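You operate a simulated robot arm through the tools that you are given. There is no shell and no other tool. Be economical: measure what you need, move in short steps, check, and stop when the job is done.

Carry out the task below with a simulated robot arm. There is one attempt and no reset: what you move stays moved.

TASK
Clear the letter rack, then file the three envelopes, each in the slot with its word.
Fine: the marker goes into the pen pot.

The check looks at the end state, three seconds after you hand in, the way a careful person would. Anything else that was tipped, shoved, dropped, spilled or broken makes it a failure.

THE ROBOT
A 7-joint arm with a two-finger parallel gripper, fixed in place. Base frame: the origin is at the foot of the arm, x ahead of it, y to its left, z up; the work surface is at about z = 0.74. Lengths are in m, angles in rad, forces in N, time in s.
With the tool pointing down near the work surface it reaches from about 0.2 to 0.68 m from the base axis. Its first joint turns from -1.152 to 1.152 rad. Payload 2.4 kg.
The TCP is the grasp point between the finger pads, 0.03 m short of the fingertips. In the tool frame z runs along the fingers and y along their closing line. The gripper opens to 0.094 m. The fingers are 0.028 m wide and 0.01 m thick; the gripper's body (0.05 by 0.096 m) begins 0.055 m behind the TCP.
Orientation is that of the tool frame in the base frame, as a unit quaternion [x, y, z, w]. With the fingers straight down and closing along the base's y, the tool's x points along the base's -x, its y along +y and its z along -z.

THE INTERFACE
- The arm moves only by the tool step_arm. Its argument "steps" is a list of rows, each a list of 7 numbers: the turn, a rotation vector about the base's x, y, z in units of 6 degrees (1.0 is 6 degrees), then the shift along the base's x, y, z in units of 30 mm (1.0 is 30 mm), then the gripper command, from -1 (fully open) to 1 (shut), values between in proportion. In form: [[wx, wy, wz, x, y, z, jaw], ...]. A call has 1 to 8 rows; each row shifts and turns the commanded pose from where the row before left it. A call with a number of a shift or a turn outside -1 to 1 is refused whole. A row lasts 0.2 s, in which the tool goes at most 0.05 m and 0.15 rad; a call with a longer step from one row to the next is refused whole, and so is a gripper value outside its range. Where a pose cannot be reached the arm comes as near as it can. A force on the tool above 40 N (or 10 N above the force at the start of the call, whichever is more), or a blocked arm, ends the call early, and 0.2 s more pass. The fingers move at their own pace (about 0.153 m/s each) and stop on an object; they squeeze with about 38 N. The grip force told is the motor's: it shows also when the fingers shut on nothing. Time passes only in rows, and 0.2 s behind the last, so rows that do not move let the fingers close. The reply holds the time, the measured pose of the TCP, the force on the tool along the base axes, the opening and the grip force, in the units named above and with some noise, and new pictures: "show" is both (left out), scene, wrist or none.
- Cameras (640 x 400 px; columns grow to the right, rows downward): "scene" is fixed at [0.0359, 0.4836, 1.4209]; the picture's right is [-0.70, -0.71, 0.00], its down [-0.49, 0.48, -0.73] and it looks along [0.52, -0.51, -0.68] (base axes); focal length 336 px, centre (320, 200). "wrist" rides on the gripper at [-0.037, 0, -0.058] in the tool frame; the picture's right is [0.00, -1.00, 0.00], its down [0.97, 0.00, -0.24] and it looks along [0.24, 0.00, 0.97] (tool axes); focal length 218 px, centre (320, 200). There is no depth. A picture from a camera that has moved, and an enlarged one, comes with that camera's place and axes in the base frame and with its lens. The place of the scene camera against the robot may be out by one fixed shift of up to 0.018 m in any direction.
- close_up(camera, box): a new picture of the part [left, top, right, bottom] of that camera's present view, enlarged. The clock stands still meanwhile.
- hand_in(): hands the job in; it is judged then, once.

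Go step by step. Nothing tells you positions but the pictures and the camera data: compare them with the known pose of the tool, close in by small moves and look again before you grip or let go. The budget is 120 turns and 150 pictures, counting those below and the enlarged ones. Unless the task says otherwise, let go and move clear before handing in, and close with one line.

The tools are called after "Request:" by a JSON object that holds its "name" and its "arguments". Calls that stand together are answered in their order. step_arm: Moves the arm, as the interface text tells. Its arguments: {"type":"object","properties":{"steps":{"type":"array","items":{"type":"array","items":{"type":"number"}}},"show":{"type":"string","enum":["both","scene","wrist","none"]}},"required":["steps"]} The other tools are called the same way: close_up (camera, box) takes an enlarged picture of a part of a camera's view; hand_in () hands the job in.

At the start:

```text
t: 0.0
position: [0.38, -0.1451, 1.0272]
orientation: [0.0, 1.0, -0.001, 0.0]
contact_force: [1.1, -0.5, 0.5]
finger_gap: 0.0942
grip_force: 0.1
```

scene: 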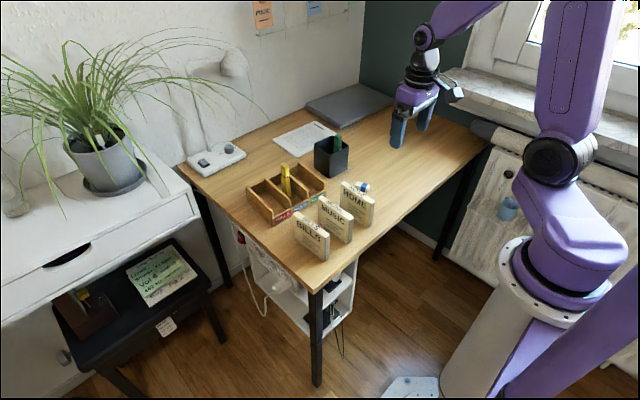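
wrist: 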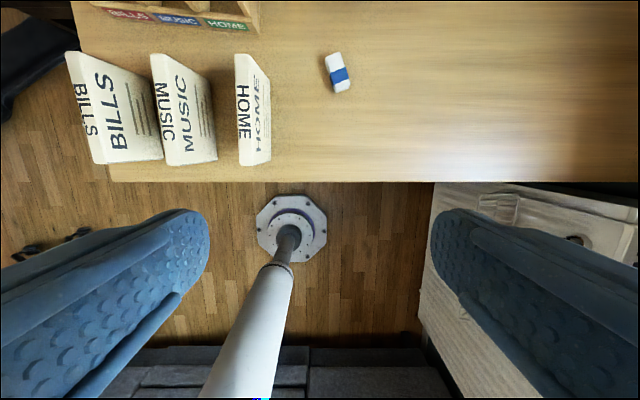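

I see a rack with three slots holding a marker, three standing envelopes, a pen pot and an eraser. I'll look closer before moving.

Request:
{"name": "close_up", "arguments": {"camera": "scene", "box": [230, 120, 390, 270]}}

Request:
{"name": "close_up", "arguments": {"camera": "wrist", "box": [60, 0, 380, 200]}}

Request:
{"name": "close_up", "arguments": {"camera": "scene", "box": [235, 0, 365, 80]}}

```text
2.67 times, centred on (310, 195) of scene
camera zoom: at [0.0359, 0.4836, 1.4209], right [-0.7, -0.71, 0.0], down [-0.49, 0.48, -0.73], along [0.52, -0.51, -0.68], focal length 895 px, centre (347, 213)
```

zoom: 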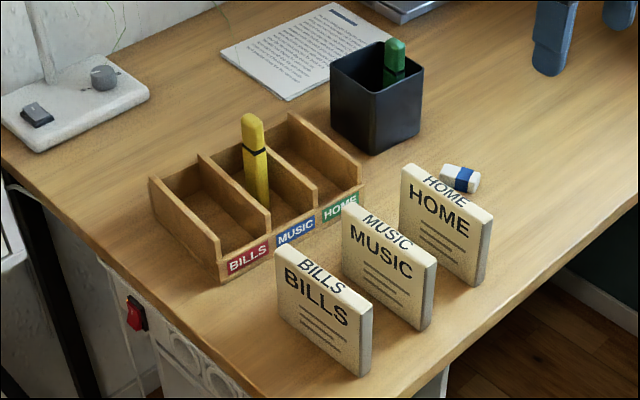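

```text
2.00 times, centred on (220, 100) of wrist
camera zoom: at [0.4174, -0.145, 1.0862], right [0.0, -1.0, 0.0], down [-0.97, 0.0, 0.24], along [-0.24, 0.0, -0.97], focal length 436 px, centre (520, 400)
```

zoom: 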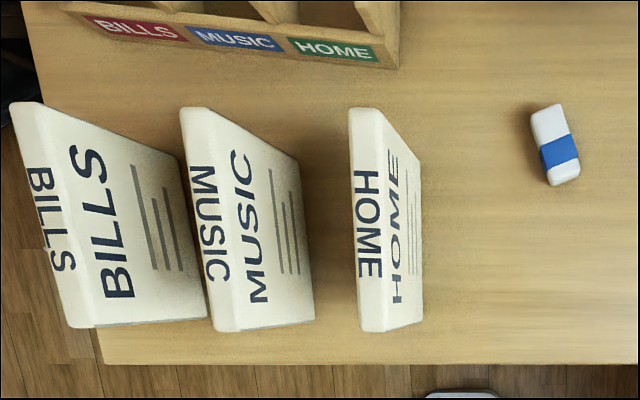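

```text
4.92 times, centred on (300, 40) of scene
camera zoom: at [0.0359, 0.4836, 1.4209], right [-0.7, -0.71, 0.0], down [-0.49, 0.48, -0.73], along [0.52, -0.51, -0.68], focal length 1653 px, centre (418, 988)
```

zoom: 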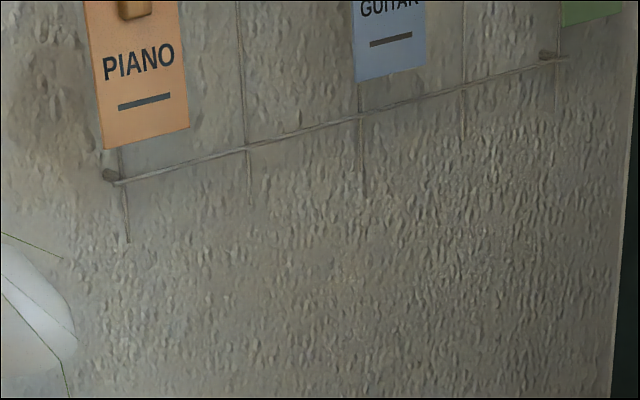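

The envelopes stand with thin axis along y, centres about x 0.452, y 0.108 / 0.024 / -0.062, top about z 0.835. I move over the rack to measure it and the pot.

Request:
{"name": "step_arm", "arguments": {"steps": [[0, 0, 0, 1, 1, 0.6, -1], [0, 0, 0, 1, 1, 0.6, -1], [0, 0, 0, 1, 1, 0.6, -1], [0, 0, 0, 1, 1, 0, -1], [0, 0, 0, 0.6, 1, 0, -1], [0, 0, 0, 0, 0, 0, -1]]}}

```text
t: 1.4
position: [0.5175, 0.0043, 1.0809]
orientation: [0.0, 1.0, 0.0, 0.0]
contact_force: [0.4, -0.7, -0.3]
finger_gap: 0.0939
grip_force: 0.1
camera wrist: at [0.5553, 0.0046, 1.1392], right [0.0, -1.0, 0.0], down [-0.97, 0.0, 0.24], along [-0.24, 0.0, -0.97], focal length 218 px, centre (320, 200)
```

scene: 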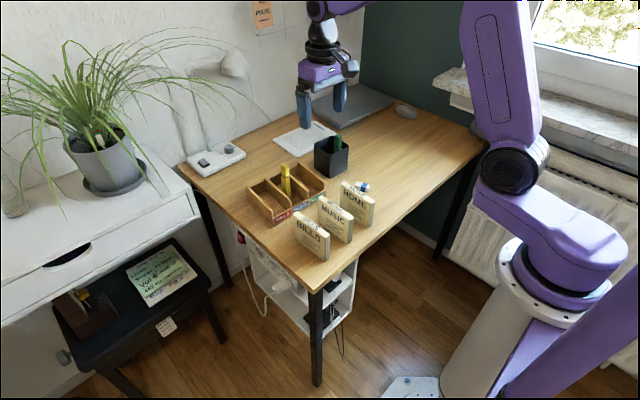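
wrist: 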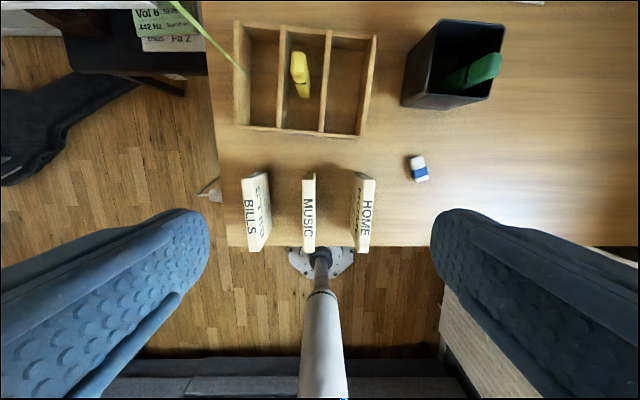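

Request:
{"name": "close_up", "arguments": {"camera": "wrist", "box": [220, 0, 380, 140]}}

Request:
{"name": "close_up", "arguments": {"camera": "wrist", "box": [380, 0, 540, 100]}}

Request:
{"name": "close_up", "arguments": {"camera": "wrist", "box": [220, 150, 400, 260]}}

```text
2.86 times, centred on (300, 70) of wrist
camera zoom: at [0.5553, 0.0046, 1.1392], right [0.0, -1.0, 0.0], down [-0.97, 0.0, 0.24], along [-0.24, 0.0, -0.97], focal length 624 px, centre (377, 571)
```

zoom: 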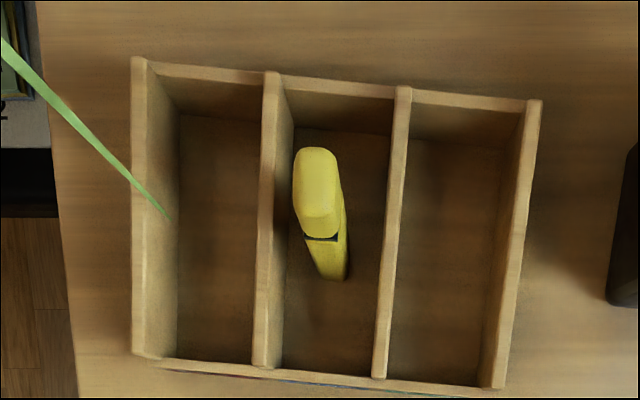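

```text
4.00 times, centred on (460, 50) of wrist
camera zoom: at [0.5553, 0.0046, 1.1392], right [0.0, -1.0, 0.0], down [-0.97, 0.0, 0.24], along [-0.24, 0.0, -0.97], focal length 873 px, centre (-240, 800)
```

zoom: 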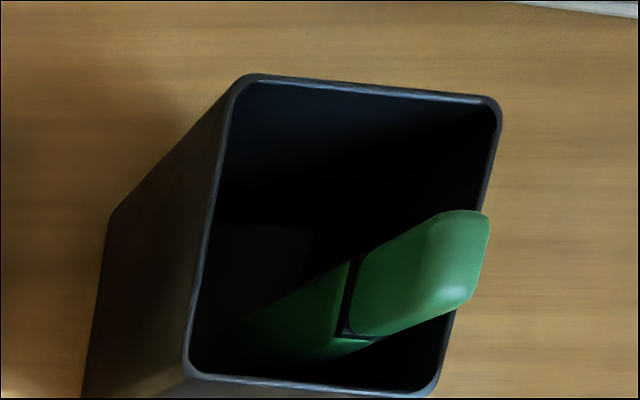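

```text
3.56 times, centred on (310, 205) of wrist
camera zoom: at [0.5553, 0.0046, 1.1392], right [0.0, -1.0, 0.0], down [-0.97, 0.0, 0.24], along [-0.24, 0.0, -0.97], focal length 776 px, centre (356, 182)
```

zoom: 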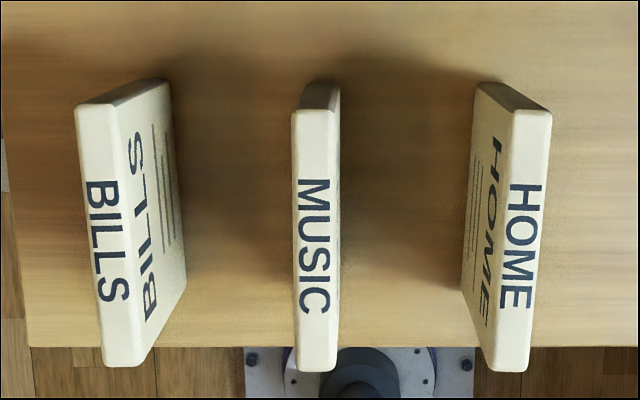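

Rack is rotated about -4.8°, walls' top about z 0.785; the marker stands roughly upright in the MUSIC slot near (0.643, 0.028). The pot is centred near (0.658, -0.175), rim about 0.84. I move closer above the marker.

Request:
{"name": "step_arm", "arguments": {"steps": [[0, 0, 0, 0.9, 0.2, -0.8, -1], [0, 0, 0, 0.9, 0.2, -0.8, -1], [0, 0, 0, 0.8, 0.2, -0.8, -1], [0, 0, 0, 0.7, 0.2, -0.8, -1], [0, 0, 0, 0, 0, 0, -1]]}}

```text
t: 2.6
position: [0.6182, 0.0307, 0.9829]
orientation: [0.001, 1.0, 0.0, 0.0]
contact_force: [-0.3, -0.1, -0.3]
finger_gap: 0.0943
grip_force: 0.1
camera wrist: at [0.6554, 0.0304, 1.042], right [0.0, -1.0, 0.0], down [-0.97, 0.0, 0.24], along [-0.24, 0.0, -0.97], focal length 218 px, centre (320, 200)
```

scene: 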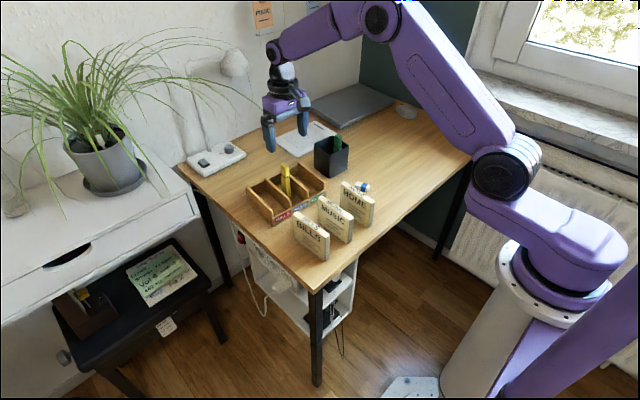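
wrist: 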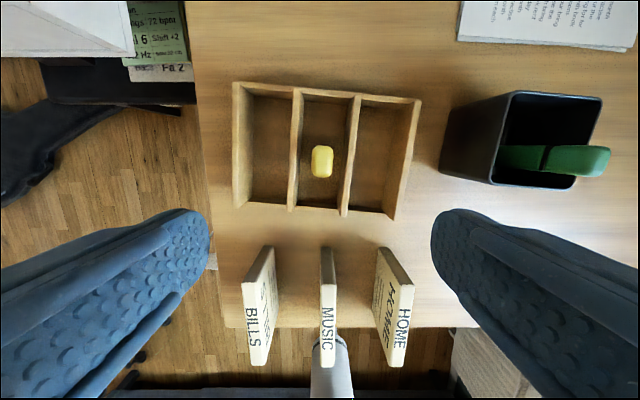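

Request:
{"name": "close_up", "arguments": {"camera": "wrist", "box": [220, 70, 430, 230]}}

Request:
{"name": "close_up", "arguments": {"camera": "wrist", "box": [430, 70, 630, 200]}}

```text
2.50 times, centred on (325, 150) of wrist
camera zoom: at [0.6554, 0.0304, 1.042], right [0.0, -1.0, 0.0], down [-0.97, 0.0, 0.24], along [-0.24, 0.0, -0.97], focal length 546 px, centre (308, 325)
```

zoom: 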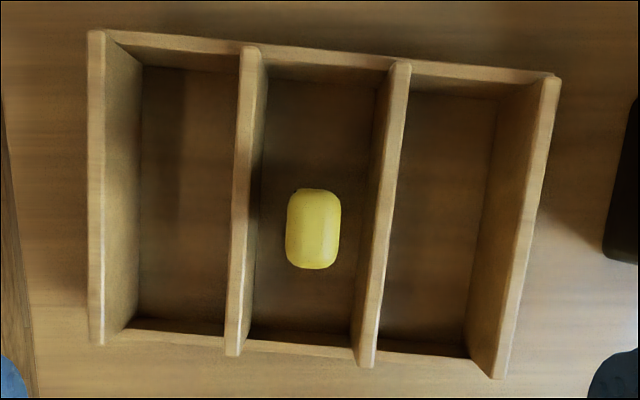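

```text
3.08 times, centred on (530, 135) of wrist
camera zoom: at [0.6554, 0.0304, 1.042], right [0.0, -1.0, 0.0], down [-0.97, 0.0, 0.24], along [-0.24, 0.0, -0.97], focal length 672 px, centre (-326, 400)
```

zoom: 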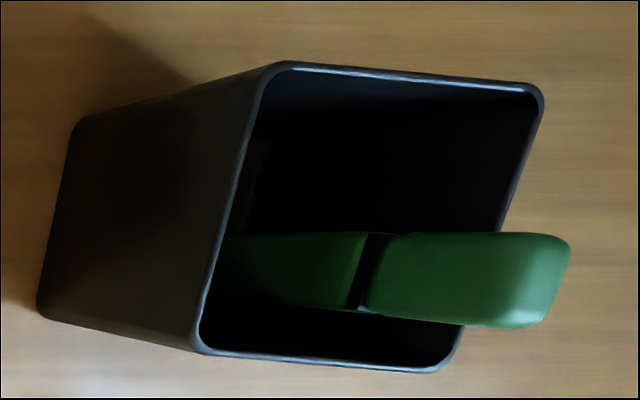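

The marker stands upright at (0.644, 0.028), top about 0.86. I shift over it and descend with fingers open, tips staying above the rack walls.

Request:
{"name": "step_arm", "arguments": {"steps": [[0, 0, 0, 0.87, -0.08, 0, -1], [0, 0, 0, 0, 0, -0.95, -1], [0, 0, 0, 0, 0, -0.95, -1], [0, 0, 0, 0, 0, -0.95, -1], [0, 0, 0, 0, 0, -0.95, -1], [0, 0, 0, 0, 0, -0.8, -1], [0, 0, 0, 0, 0, 0, -1]]}}

```text
t: 4.2
position: [0.6431, 0.0256, 0.8464]
orientation: [0.001, 1.0, 0.0, 0.0]
contact_force: [0.4, -0.2, 0.7]
finger_gap: 0.0941
grip_force: 0.1
camera wrist: at [0.6807, 0.0253, 0.9053], right [0.0, -1.0, 0.0], down [-0.97, 0.0, 0.24], along [-0.24, 0.0, -0.97], focal length 218 px, centre (320, 200)
```

scene: 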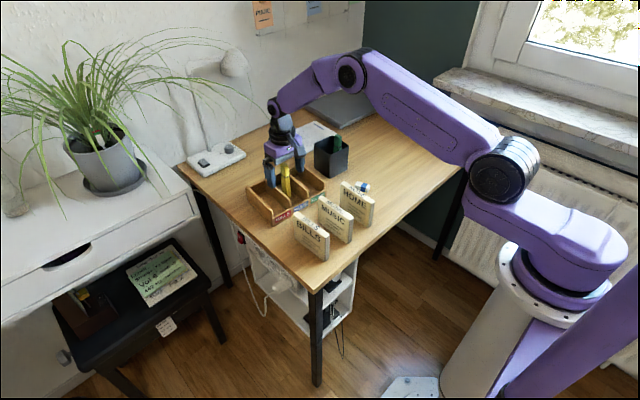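
wrist: 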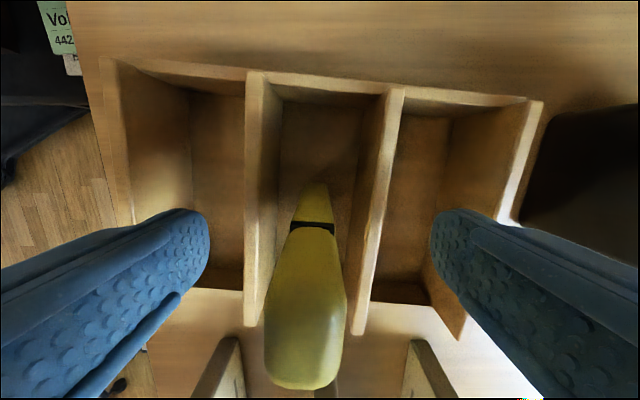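

The marker sits between the fingers, its top about z 0.873. I close and lift straight up.

Request:
{"name": "step_arm", "arguments": {"steps": [[0, 0, 0, 0, 0.08, 0, 0], [0, 0, 0, 0, 0, 0, 1], [0, 0, 0, 0, 0, 0, 1], [0, 0, 0, 0, 0, 0, 1], [0, 0, 0, 0, 0, 0.5, 1]], "show": "wrist"}}

```text
t: 5.4
position: [0.6427, 0.0297, 0.8619]
orientation: [0.0, 1.0, 0.0, 0.0]
contact_force: [0.0, -0.2, 0.6]
finger_gap: 0.0199
grip_force: 38.3
camera wrist: at [0.6809, 0.0289, 0.9203], right [0.0, -1.0, 0.0], down [-0.97, 0.0, 0.24], along [-0.24, 0.0, -0.97], focal length 218 px, centre (320, 200)
```

wrist: 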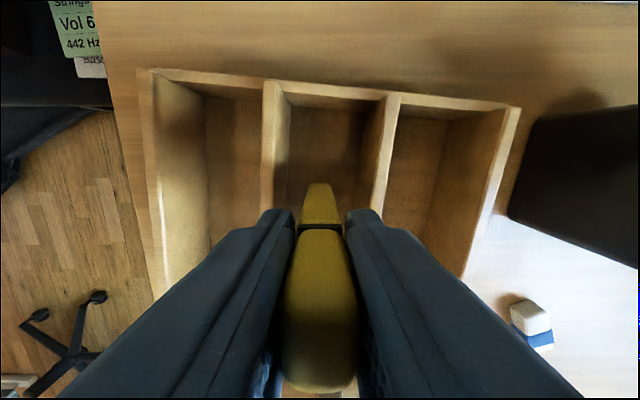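

Marker is held. I lift well above and carry it toward the free far strip of the pot (about x 0.675, y -0.158), beside the green marker.

Request:
{"name": "step_arm", "arguments": {"steps": [[0, 0, 0, 0, 0, 1, 1], [0, 0, 0, 0, 0, 1, 1], [0, 0, 0, 0, 0, 1, 1], [0, 0, 0, 0, 0, 1, 1], [0, 0, 0, 0, 0, 1, 1], [0, 0, 0, 0, -1, 0, 1], [0, 0, 0, 0, -1, 0, 1], [0, 0, 0, 0, -1, 0, 1]], "show": "none"}}

Request:
{"name": "step_arm", "arguments": {"steps": [[0, 0, 0, 0.3, -1, 0, 1], [0, 0, 0, 0.3, -1, 0, 1], [0, 0, 0, 0.4, -1, 0, 1], [0, 0, 0, 0, -0.25, 0, 1], [0, 0, 0, 0, 0, 0, 1]]}}

```text
t: 7.2
position: [0.6428, -0.0599, 1.0114]
orientation: [0.001, 1.0, -0.001, 0.0]
contact_force: [-0.2, 0.1, 0.0]
finger_gap: 0.0202
grip_force: 38.3
```

```text
t: 8.4
position: [0.6722, -0.1575, 1.0126]
orientation: [0.0, 1.0, -0.001, 0.0]
contact_force: [-0.8, 0.1, 0.2]
finger_gap: 0.0203
grip_force: 37.9
camera wrist: at [0.7087, -0.1577, 1.071], right [0.0, -1.0, 0.0], down [-0.97, 0.0, 0.24], along [-0.24, 0.0, -0.97], focal length 218 px, centre (320, 200)
```

scene: 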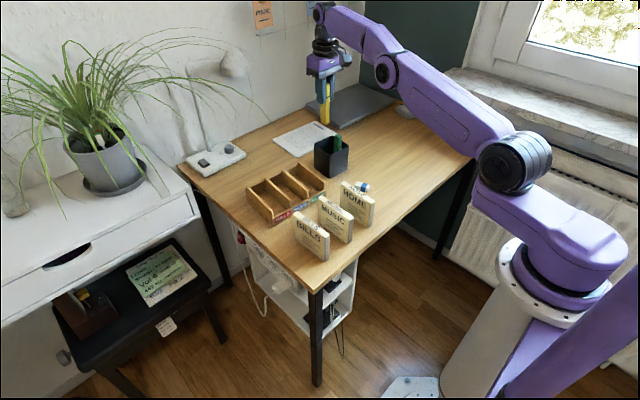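
wrist: 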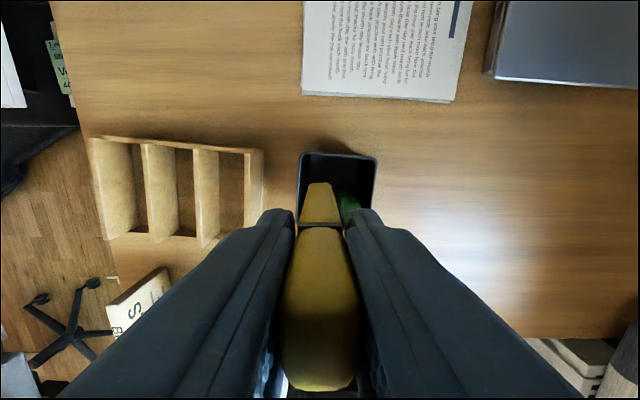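

Position matches; the pot's far rim lies at x≈0.70. I descend so the marker's lower end enters the pot.

Request:
{"name": "step_arm", "arguments": {"steps": [[0, 0, 0, 0, 0, -0.9, 1], [0, 0, 0, 0, 0, -0.9, 1], [0, 0, 0, 0, 0, -0.7, 1], [0, 0, 0, 0, 0, 0, 1]]}}

Request:
{"name": "close_up", "arguments": {"camera": "scene", "box": [280, 80, 400, 200]}}

```text
t: 9.4
position: [0.6731, -0.1584, 0.9369]
orientation: [0.0, 1.0, 0.0, 0.0]
contact_force: [-0.3, -0.5, 0.2]
finger_gap: 0.0204
grip_force: 37.9
camera wrist: at [0.7109, -0.159, 0.9962], right [0.0, -1.0, 0.0], down [-0.97, 0.0, 0.24], along [-0.24, 0.0, -0.97], focal length 218 px, centre (320, 200)
```

scene: 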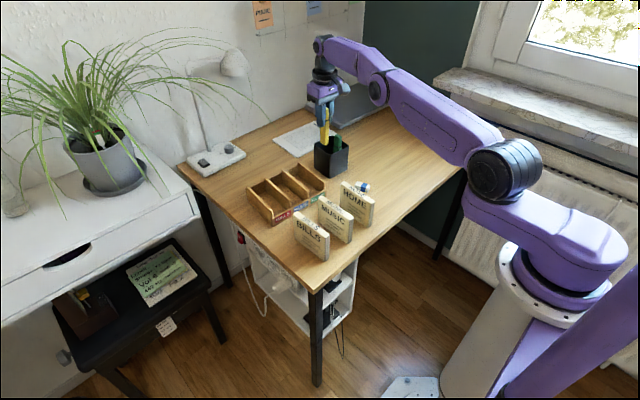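
wrist: 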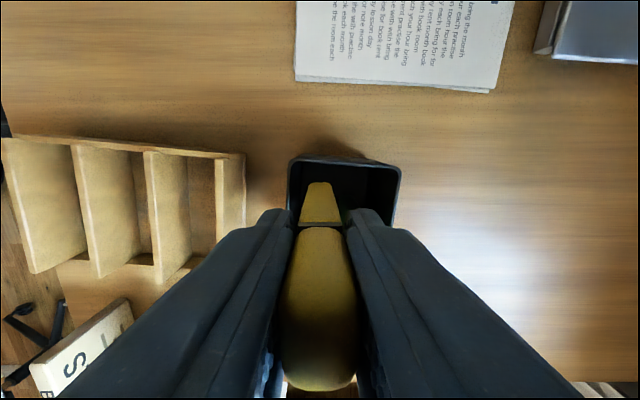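

```text
3.33 times, centred on (340, 140) of scene
camera zoom: at [0.0359, 0.4836, 1.4209], right [-0.7, -0.71, 0.0], down [-0.49, 0.48, -0.73], along [0.52, -0.51, -0.68], focal length 1119 px, centre (253, 400)
```

zoom: 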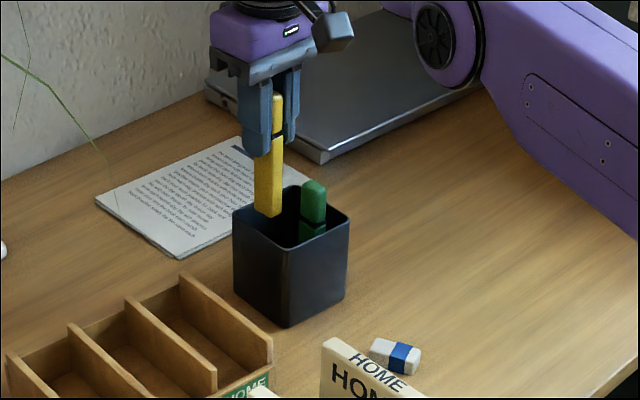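

The marker's lower end is at the opening, clear of the walls. Down about 55 mm more, keeping fingertips above the rim.

Request:
{"name": "step_arm", "arguments": {"steps": [[0, 0, 0, 0, -0.1, -0.7, 1], [0, 0, 0, 0, 0, -0.7, 1], [0, 0, 0, 0, 0, -0.5, 1], [0, 0, 0, 0, 0, 0, 1]]}}

Request:
{"name": "close_up", "arguments": {"camera": "scene", "box": [280, 80, 400, 200]}}

```text
t: 10.4
position: [0.6723, -0.1606, 0.8803]
orientation: [0.0, 1.0, 0.0, 0.0]
contact_force: [-1.2, 0.0, -0.7]
finger_gap: 0.0201
grip_force: 37.6
camera wrist: at [0.7108, -0.1604, 0.939], right [0.0, -1.0, 0.0], down [-0.97, 0.0, 0.24], along [-0.24, 0.0, -0.97], focal length 218 px, centre (320, 200)
```

scene: 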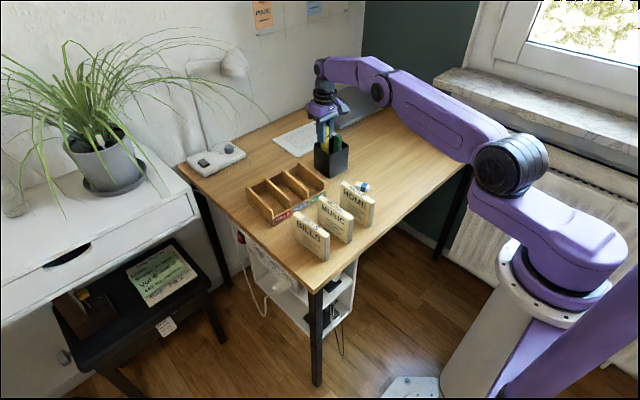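
wrist: 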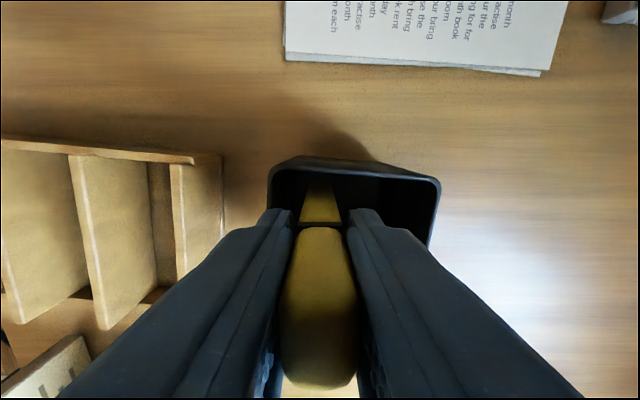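

```text
3.33 times, centred on (340, 140) of scene
camera zoom: at [0.0359, 0.4836, 1.4209], right [-0.7, -0.71, 0.0], down [-0.49, 0.48, -0.73], along [0.52, -0.51, -0.68], focal length 1119 px, centre (253, 400)
```

zoom: 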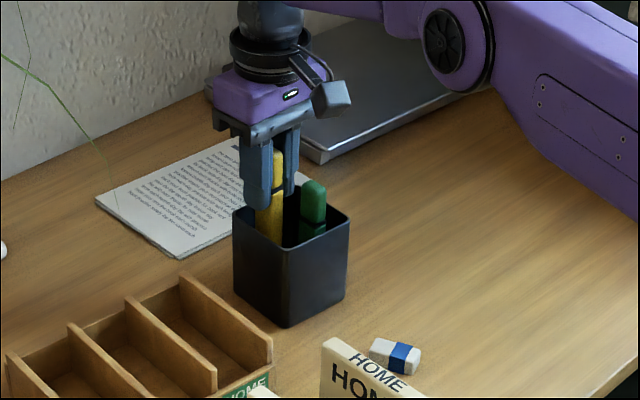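

I open just enough to let the marker drop, then rise.

Request:
{"name": "step_arm", "arguments": {"steps": [[0, 0, 0, 0, 0, 0, 0.25], [0, 0, 0, 0, 0, 0, 0.25], [0, 0, 0, 0, 0, 0.4, 0.25], [0, 0, 0, 0, 0, 1, 0.25], [0, 0, 0, 0, 0, 1, 0.25], [0, 0, 0, 0, 0, 1, 0.25], [0, 0, 0, -0.5, 0, 1, 0.25], [0, 0, 0, -1, 0, 0, -0.5]]}}

Request:
{"name": "close_up", "arguments": {"camera": "scene", "box": [280, 80, 400, 200]}}

```text
t: 12.2
position: [0.6262, -0.1622, 1.0123]
orientation: [-0.001, 1.0, 0.0, 0.001]
contact_force: [-0.2, 0.3, -1.1]
finger_gap: 0.0704
grip_force: 0.0
camera wrist: at [0.6641, -0.1627, 1.071], right [0.0, -1.0, 0.0], down [-0.97, 0.0, 0.24], along [-0.24, 0.0, -0.97], focal length 218 px, centre (320, 200)
```

scene: 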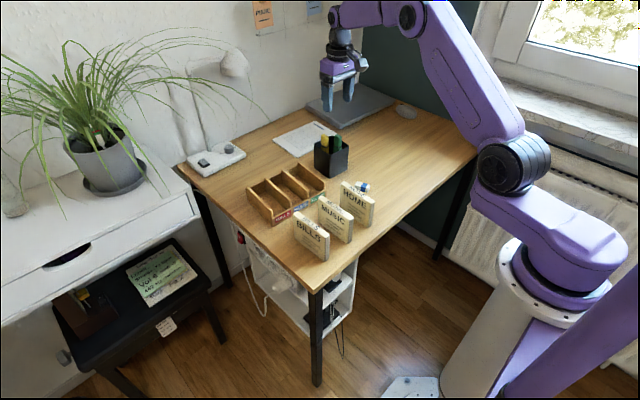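
wrist: 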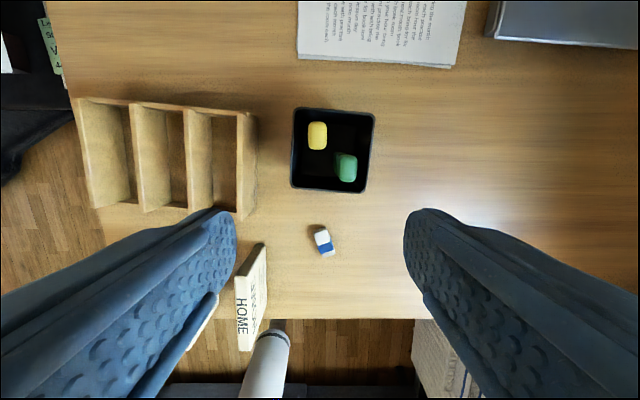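

```text
3.33 times, centred on (340, 140) of scene
camera zoom: at [0.0359, 0.4836, 1.4209], right [-0.7, -0.71, 0.0], down [-0.49, 0.48, -0.73], along [0.52, -0.51, -0.68], focal length 1119 px, centre (253, 400)
```

zoom: 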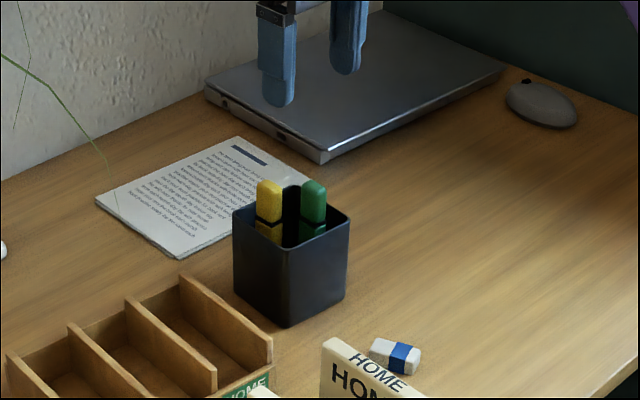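

Marker is in the pot. Next HOME envelope: move above (0.453, -0.064).

Request:
{"name": "step_arm", "arguments": {"steps": [[0, 0, 0, -0.96, 0.55, -0.2, -1], [0, 0, 0, -0.96, 0.55, -0.4, -1], [0, 0, 0, -0.96, 0.55, -0.6, -1], [0, 0, 0, -0.96, 0.55, -0.8, -1], [0, 0, 0, -0.96, 0.55, -0.8, -1], [0, 0, 0, -0.96, 0.52, -0.8, -1], [0, 0, 0, 0, 0, 0, -1]], "show": "wrist"}}

```text
t: 13.8
position: [0.4539, -0.0639, 0.9048]
orientation: [0.001, 1.0, 0.0, 0.001]
contact_force: [-0.9, 0.2, 0.3]
finger_gap: 0.0941
grip_force: 0.1
camera wrist: at [0.4923, -0.0636, 0.9639], right [0.0, -1.0, 0.0], down [-0.97, 0.0, 0.24], along [-0.24, 0.0, -0.97], focal length 218 px, centre (320, 200)
```

wrist: 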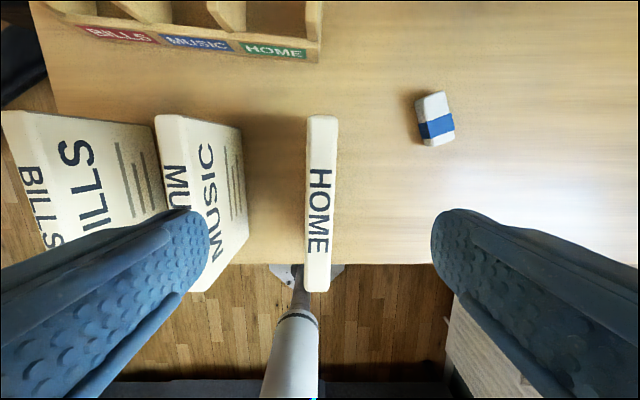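

The fingers straddle HOME centred. I descend to z≈0.815 and grip.

Request:
{"name": "step_arm", "arguments": {"steps": [[0, 0, 0, 0, 0, -1, -1], [0, 0, 0, 0, 0, -1, -1], [0, 0, 0, 0, 0, -0.95, -1], [0, 0, 0, 0, 0, 0, -1]]}}

Request:
{"name": "close_up", "arguments": {"camera": "scene", "box": [290, 130, 420, 270]}}

```text
t: 14.8
position: [0.4576, -0.0633, 0.8162]
orientation: [0.0, 1.0, 0.0, 0.0]
contact_force: [-0.4, -0.4, 0.4]
finger_gap: 0.0939
grip_force: 0.0
camera wrist: at [0.4945, -0.0628, 0.8746], right [0.0, -1.0, 0.0], down [-0.97, 0.0, 0.24], along [-0.24, 0.0, -0.97], focal length 218 px, centre (320, 200)
```

scene: 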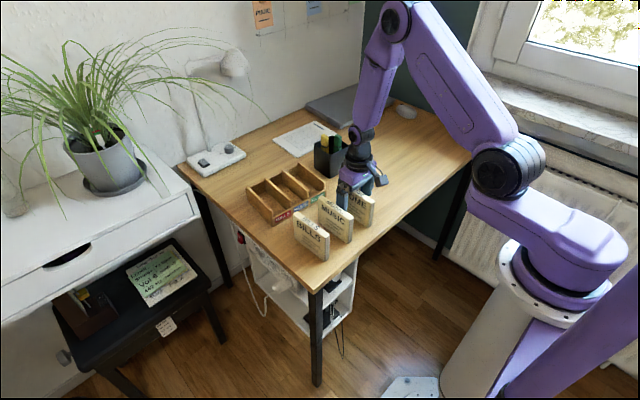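
wrist: 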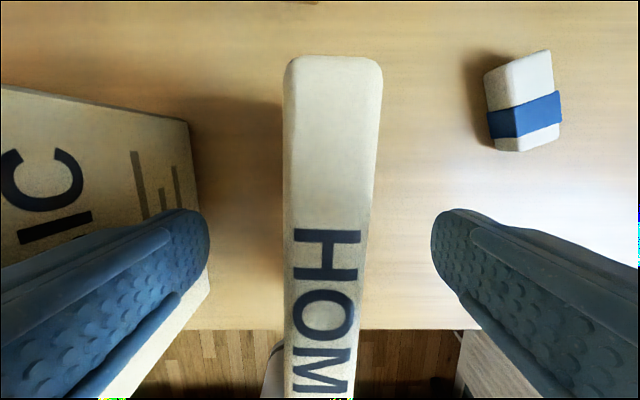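

```text
2.86 times, centred on (355, 200) of scene
camera zoom: at [0.0359, 0.4836, 1.4209], right [-0.7, -0.71, 0.0], down [-0.49, 0.48, -0.73], along [0.52, -0.51, -0.68], focal length 959 px, centre (220, 200)
```

zoom: 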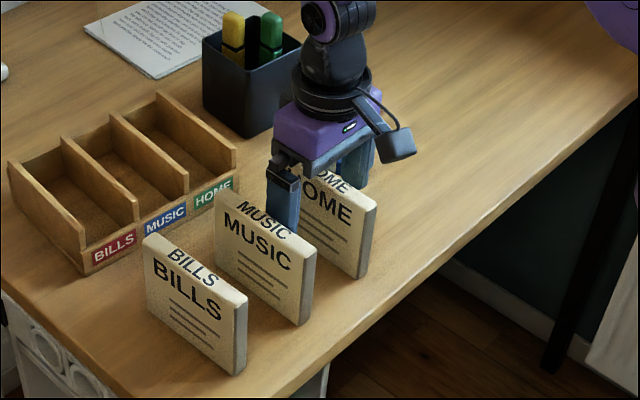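

HOME is centred between the fingers; far end at x≈0.5095, so its centre is about 6 mm behind the TCP. I grip and lift.

Request:
{"name": "step_arm", "arguments": {"steps": [[0, 0, 0, 0, 0, 0, 0.4], [0, 0, 0, 0, 0, 0, 1], [0, 0, 0, 0, 0, 0, 1], [0, 0, 0, 0, 0, 0.5, 1], [0, 0, 0, 0, 0, 1, 1], [0, 0, 0, 0, 0, 1, 1], [0, 0, 0, 0, 0, 1, 1], [0, 0, 0, 0, 0, 0, 1]]}}

```text
t: 16.6
position: [0.4543, -0.0631, 0.9212]
orientation: [0.0, 1.0, -0.001, 0.0]
contact_force: [0.9, 0.6, -0.4]
finger_gap: 0.0216
grip_force: 38.6
camera wrist: at [0.4926, -0.0649, 0.9789], right [0.0, -1.0, 0.0], down [-0.97, 0.0, 0.24], along [-0.24, 0.0, -0.97], focal length 218 px, centre (320, 200)
```

scene: 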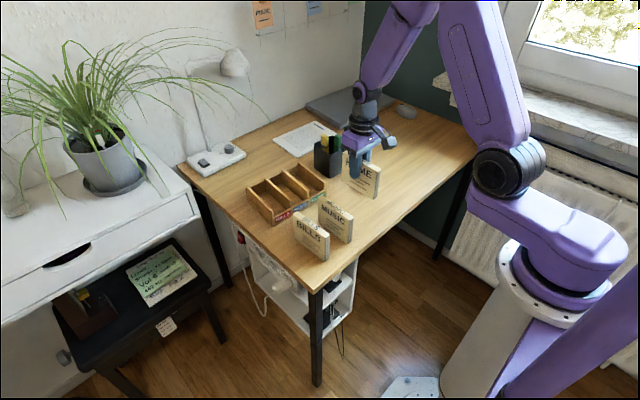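
wrist: 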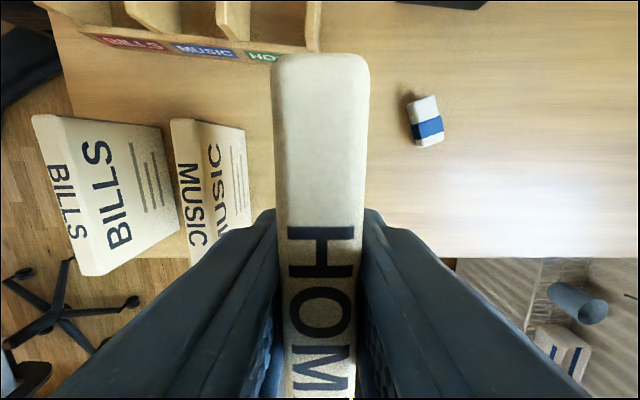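

HOME is lifted (bottom about z 0.845). I carry it above the HOME slot, target TCP (0.642, -0.034), turning -5.2° to match the rack.

Request:
{"name": "step_arm", "arguments": {"steps": [[0, 0, -0.2, 0.9, 0.14, 0.5, 1], [0, 0, -0.2, 0.9, 0.14, 0.3, 1], [0, 0, -0.2, 0.9, 0.14, 0, 1], [0, 0, -0.27, 0.9, 0.14, 0, 1], [0, 0, 0, 0.9, 0.14, 0, 1], [0, 0, 0, 0.9, 0.14, 0, 1], [0, 0, 0, 0.85, 0.13, 0, 1], [0, 0, 0, 0, 0, 0, 1]]}}

Request:
{"name": "close_up", "arguments": {"camera": "scene", "box": [230, 110, 390, 240]}}

```text
t: 18.4
position: [0.6422, -0.0334, 0.9454]
orientation: [0.047, 0.999, 0.0, -0.001]
contact_force: [-0.6, 0.6, -0.6]
finger_gap: 0.0214
grip_force: 37.9
camera wrist: at [0.6798, -0.0369, 1.0039], right [-0.09, -1.0, 0.0], down [-0.97, 0.09, 0.24], along [-0.24, 0.02, -0.97], focal length 218 px, centre (320, 200)
```

scene: 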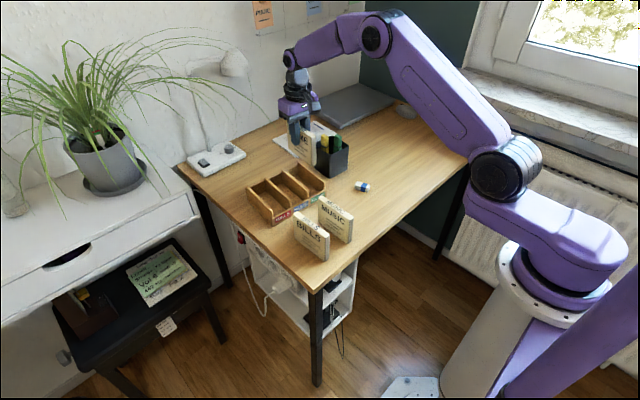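
wrist: 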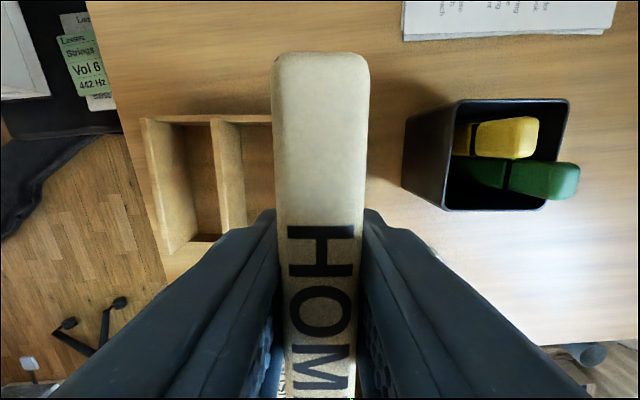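

```text
3.08 times, centred on (310, 175) of scene
camera zoom: at [0.036, 0.4836, 1.4209], right [-0.7, -0.71, 0.0], down [-0.49, 0.48, -0.73], along [0.52, -0.51, -0.68], focal length 1033 px, centre (351, 277)
```

zoom: 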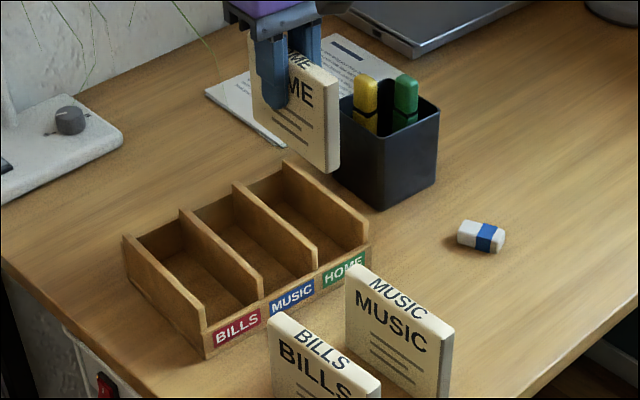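

Yaw looks aligned. I check lateral alignment against the slots in a close-up.

Request:
{"name": "close_up", "arguments": {"camera": "wrist", "box": [130, 90, 290, 270]}}

Request:
{"name": "close_up", "arguments": {"camera": "scene", "box": [240, 120, 340, 220]}}

```text
2.22 times, centred on (210, 180) of wrist
camera zoom: at [0.6798, -0.0369, 1.0039], right [-0.09, -1.0, 0.0], down [-0.97, 0.09, 0.24], along [-0.24, 0.02, -0.97], focal length 485 px, centre (564, 244)
```

zoom: 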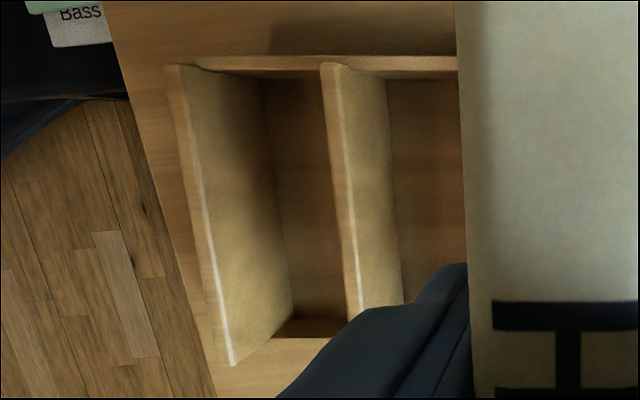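

```text
4.00 times, centred on (290, 170) of scene
camera zoom: at [0.036, 0.4836, 1.4209], right [-0.7, -0.71, 0.0], down [-0.49, 0.48, -0.73], along [0.52, -0.51, -0.68], focal length 1343 px, centre (440, 320)
```

zoom: 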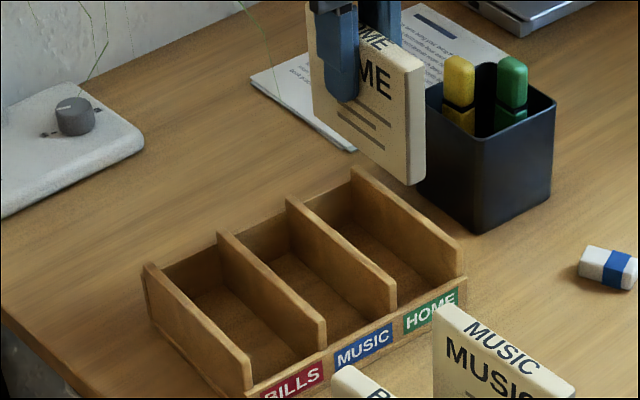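

The slot interior spans about -70…+60 mm along the tool and the envelope (116 mm) is centred in it; lateral offset only ~1.5 mm. I descend to just above the slot floor.

Request:
{"name": "step_arm", "arguments": {"steps": [[0, 0, 0, 0, 0.05, -0.9, 1], [0, 0, 0, 0, 0, -0.9, 1], [0, 0, 0, 0, 0, -0.9, 1], [0, 0, 0, 0, 0, -0.7, 1], [0, 0, 0, 0, 0, 0, 1]]}}

Request:
{"name": "close_up", "arguments": {"camera": "scene", "box": [240, 120, 340, 220]}}

```text
t: 19.6
position: [0.6429, -0.0314, 0.8435]
orientation: [0.046, 0.999, -0.001, 0.001]
contact_force: [-0.5, -0.1, -0.8]
finger_gap: 0.0216
grip_force: 38.0
camera wrist: at [0.6797, -0.0358, 0.9017], right [-0.09, -1.0, 0.0], down [-0.97, 0.09, 0.24], along [-0.24, 0.02, -0.97], focal length 218 px, centre (320, 200)
```

scene: 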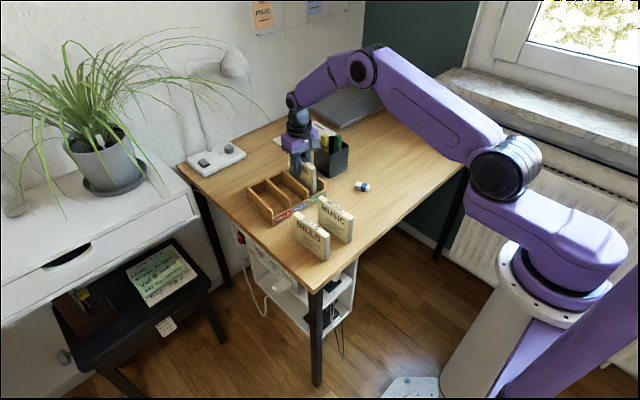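
wrist: 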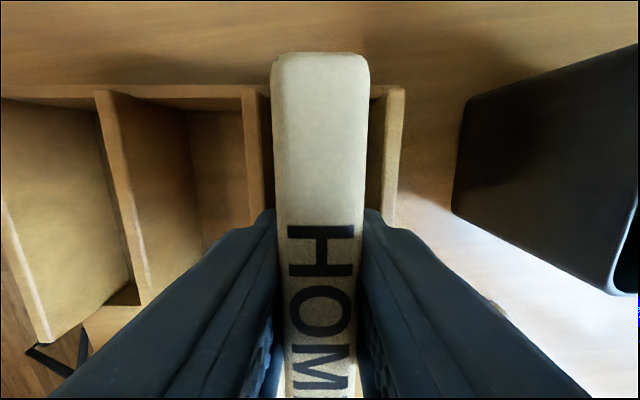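

```text
4.00 times, centred on (290, 170) of scene
camera zoom: at [0.036, 0.4836, 1.4209], right [-0.7, -0.71, 0.0], down [-0.49, 0.48, -0.73], along [0.52, -0.51, -0.68], focal length 1343 px, centre (440, 320)
```

zoom: 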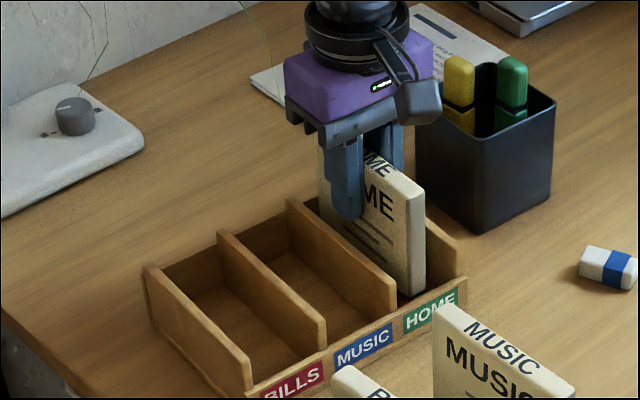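

HOME is inside its slot. I ease it down to the floor in small steps.

Request:
{"name": "step_arm", "arguments": {"steps": [[0, 0, 0, 0, 0, -0.3, 1], [0, 0, 0, 0, 0, -0.2, 1], [0, 0, 0, 0, 0, -0.1, 1], [0, 0, 0, 0, 0, -0.05, 1]], "show": "none"}}

```text
t: 20.6
position: [0.6429, -0.0325, 0.8236]
orientation: [0.046, 0.999, 0.001, 0.0]
contact_force: [-2.4, -0.8, 6.0]
finger_gap: 0.0217
grip_force: 37.7
```

Light contact with the slot floor. I release gently and rise.

Request:
{"name": "step_arm", "arguments": {"steps": [[0, 0, 0, 0, 0, 0, 0.25], [0, 0, 0, 0, 0, 0, 0.1], [0, 0, 0, 0, 0, 0.2, 0.1], [0, 0, 0, 0, 0, 0.8, 0.1], [0, 0, 0, 0, 0, 1, 0], [0, 0, 0, 0, 0, 1, 0], [0, 0, 0, -0.5, 0, 0.5, 0], [0, 0, 0, -1, 0.3, 0, -1]]}}

Request:
{"name": "close_up", "arguments": {"camera": "scene", "box": [240, 120, 340, 220]}}

```text
t: 22.4
position: [0.5965, -0.0232, 0.929]
orientation: [0.045, 0.999, 0.0, 0.001]
contact_force: [0.2, 0.4, 0.1]
finger_gap: 0.0941
grip_force: 0.1
camera wrist: at [0.6343, -0.027, 0.9875], right [-0.09, -1.0, 0.0], down [-0.97, 0.09, 0.24], along [-0.24, 0.02, -0.97], focal length 218 px, centre (320, 200)
```

scene: 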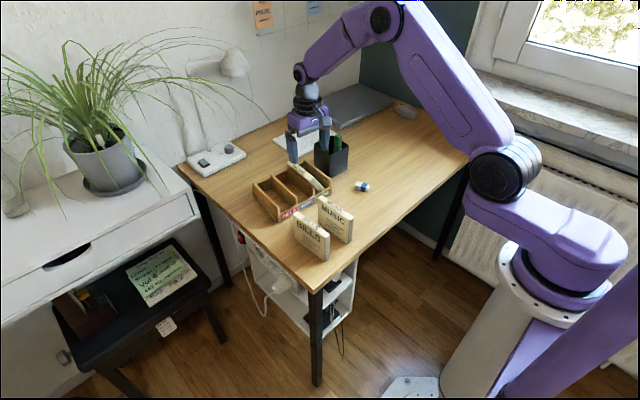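
wrist: 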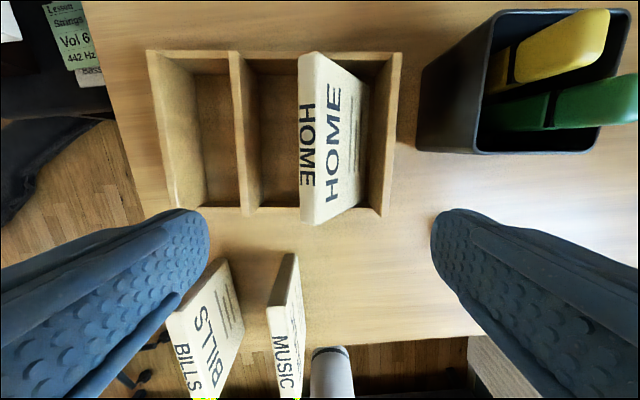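

```text
4.00 times, centred on (290, 170) of scene
camera zoom: at [0.036, 0.4836, 1.4209], right [-0.7, -0.71, 0.0], down [-0.49, 0.48, -0.73], along [0.52, -0.51, -0.68], focal length 1343 px, centre (440, 320)
```

zoom: 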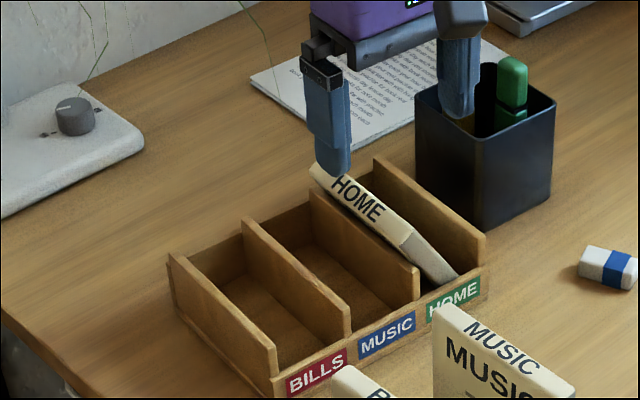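

The envelope leaned left on release and the rack shifted about 20 mm to -y. I look closely before deciding how to correct it.

Request:
{"name": "close_up", "arguments": {"camera": "wrist", "box": [130, 30, 430, 230]}}

Request:
{"name": "close_up", "arguments": {"camera": "scene", "box": [270, 140, 350, 215]}}

```text
2.00 times, centred on (280, 130) of wrist
camera zoom: at [0.6343, -0.027, 0.9875], right [-0.09, -1.0, 0.0], down [-0.97, 0.09, 0.24], along [-0.24, 0.02, -0.97], focal length 436 px, centre (400, 340)
```

zoom: 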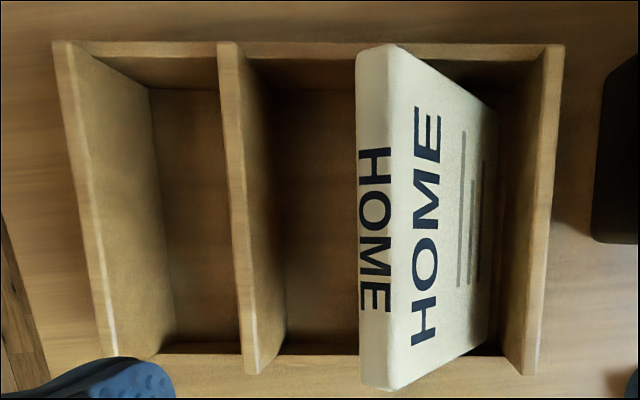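

```text
5.33 times, centred on (310, 178) of scene
camera zoom: at [0.036, 0.4836, 1.4209], right [-0.7, -0.71, 0.0], down [-0.49, 0.48, -0.73], along [0.52, -0.51, -0.68], focal length 1790 px, centre (373, 320)
```

zoom: 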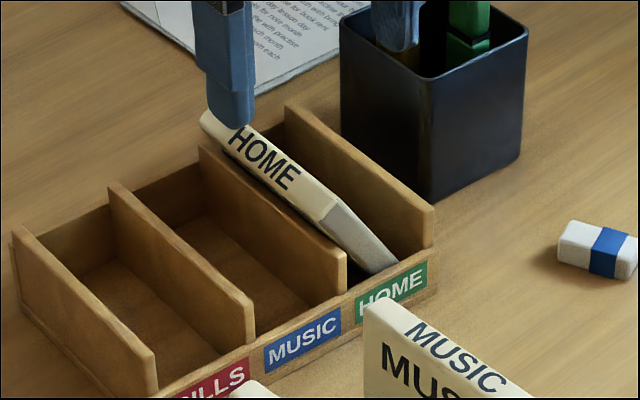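

Most likely the fingertips were level with the wall tops and kicked the rack when opening. I'll straddle HOME again, straighten it gently between the fingers, use it to nudge the rack back, and release with a smaller opening. First move above it.

Request:
{"name": "step_arm", "arguments": {"steps": [[0, 0, 0, 0.62, -0.4, 0, -1], [0, 0, 0, 0.61, -0.4, 0, -1], [0, 0, 0, 0, 0, -1, -1], [0, 0, 0, 0, 0, -0.9, -1], [0, 0, 0, 0, 0, 0, -1]]}}

Request:
{"name": "close_up", "arguments": {"camera": "scene", "box": [260, 130, 350, 215]}}

```text
t: 23.6
position: [0.6335, -0.0468, 0.8722]
orientation: [0.046, 0.999, 0.0, 0.0]
contact_force: [0.4, 0.9, -0.1]
finger_gap: 0.0942
grip_force: 0.0
camera wrist: at [0.6722, -0.0512, 0.9314], right [-0.09, -1.0, 0.0], down [-0.97, 0.09, 0.24], along [-0.24, 0.02, -0.97], focal length 218 px, centre (320, 200)
```

scene: 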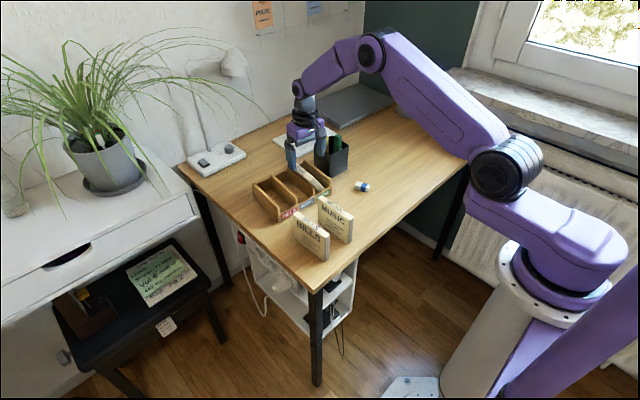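
wrist: 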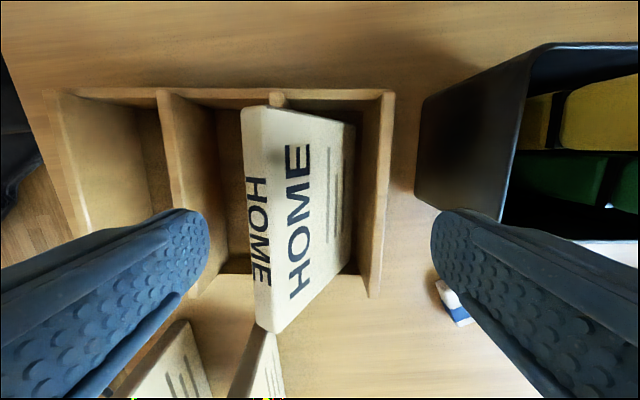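

```text
4.71 times, centred on (305, 172) of scene
camera zoom: at [0.0359, 0.4836, 1.4209], right [-0.7, -0.71, 0.0], down [-0.49, 0.48, -0.73], along [0.52, -0.51, -0.68], focal length 1580 px, centre (391, 329)
```

zoom: 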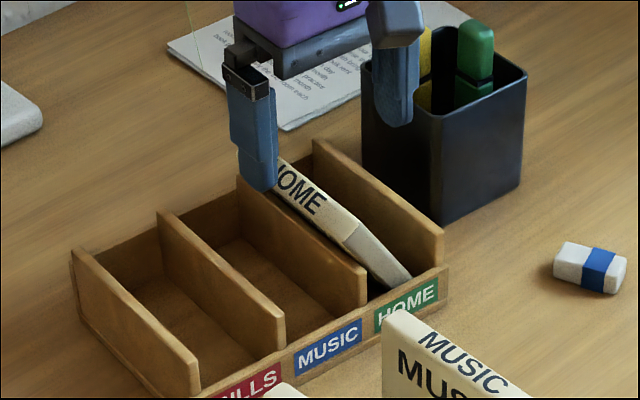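

The left finger is just outside HOME's top edge, the right one clear of the pot. I descend so tips are slightly above the rack walls.

Request:
{"name": "step_arm", "arguments": {"steps": [[0, 0, 0, 0, 0.07, -0.6, -1], [0, 0, 0, 0, 0, -0.6, -1], [0, 0, 0, 0, 0, -0.1, -1], [0, 0, 0, 0, 0, 0, -1]]}}

Request:
{"name": "close_up", "arguments": {"camera": "scene", "box": [260, 130, 350, 215]}}

```text
t: 24.6
position: [0.6343, -0.0447, 0.8311]
orientation: [0.047, 0.999, 0.0, 0.001]
contact_force: [0.2, -0.9, -1.2]
finger_gap: 0.0942
grip_force: 0.0
camera wrist: at [0.6724, -0.0492, 0.8908], right [-0.09, -1.0, 0.0], down [-0.97, 0.09, 0.24], along [-0.24, 0.02, -0.97], focal length 218 px, centre (320, 200)
```

scene: 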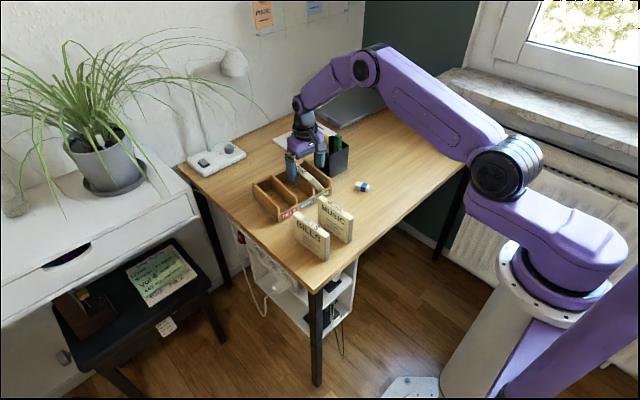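
wrist: 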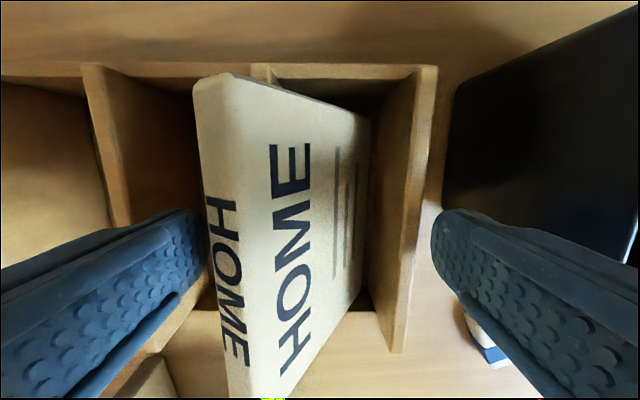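

```text
4.71 times, centred on (305, 172) of scene
camera zoom: at [0.0359, 0.4836, 1.4209], right [-0.7, -0.71, 0.0], down [-0.49, 0.48, -0.73], along [0.52, -0.51, -0.68], focal length 1580 px, centre (391, 329)
```

zoom: 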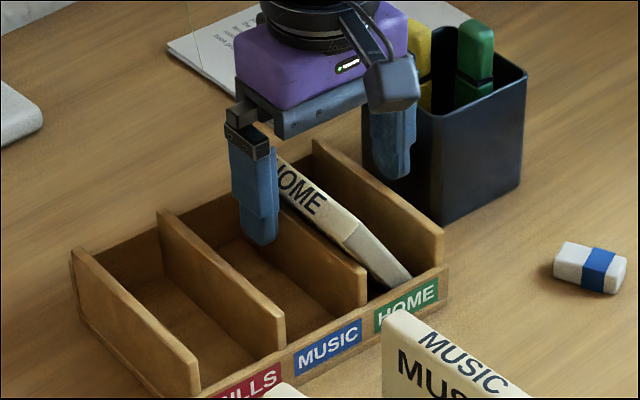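

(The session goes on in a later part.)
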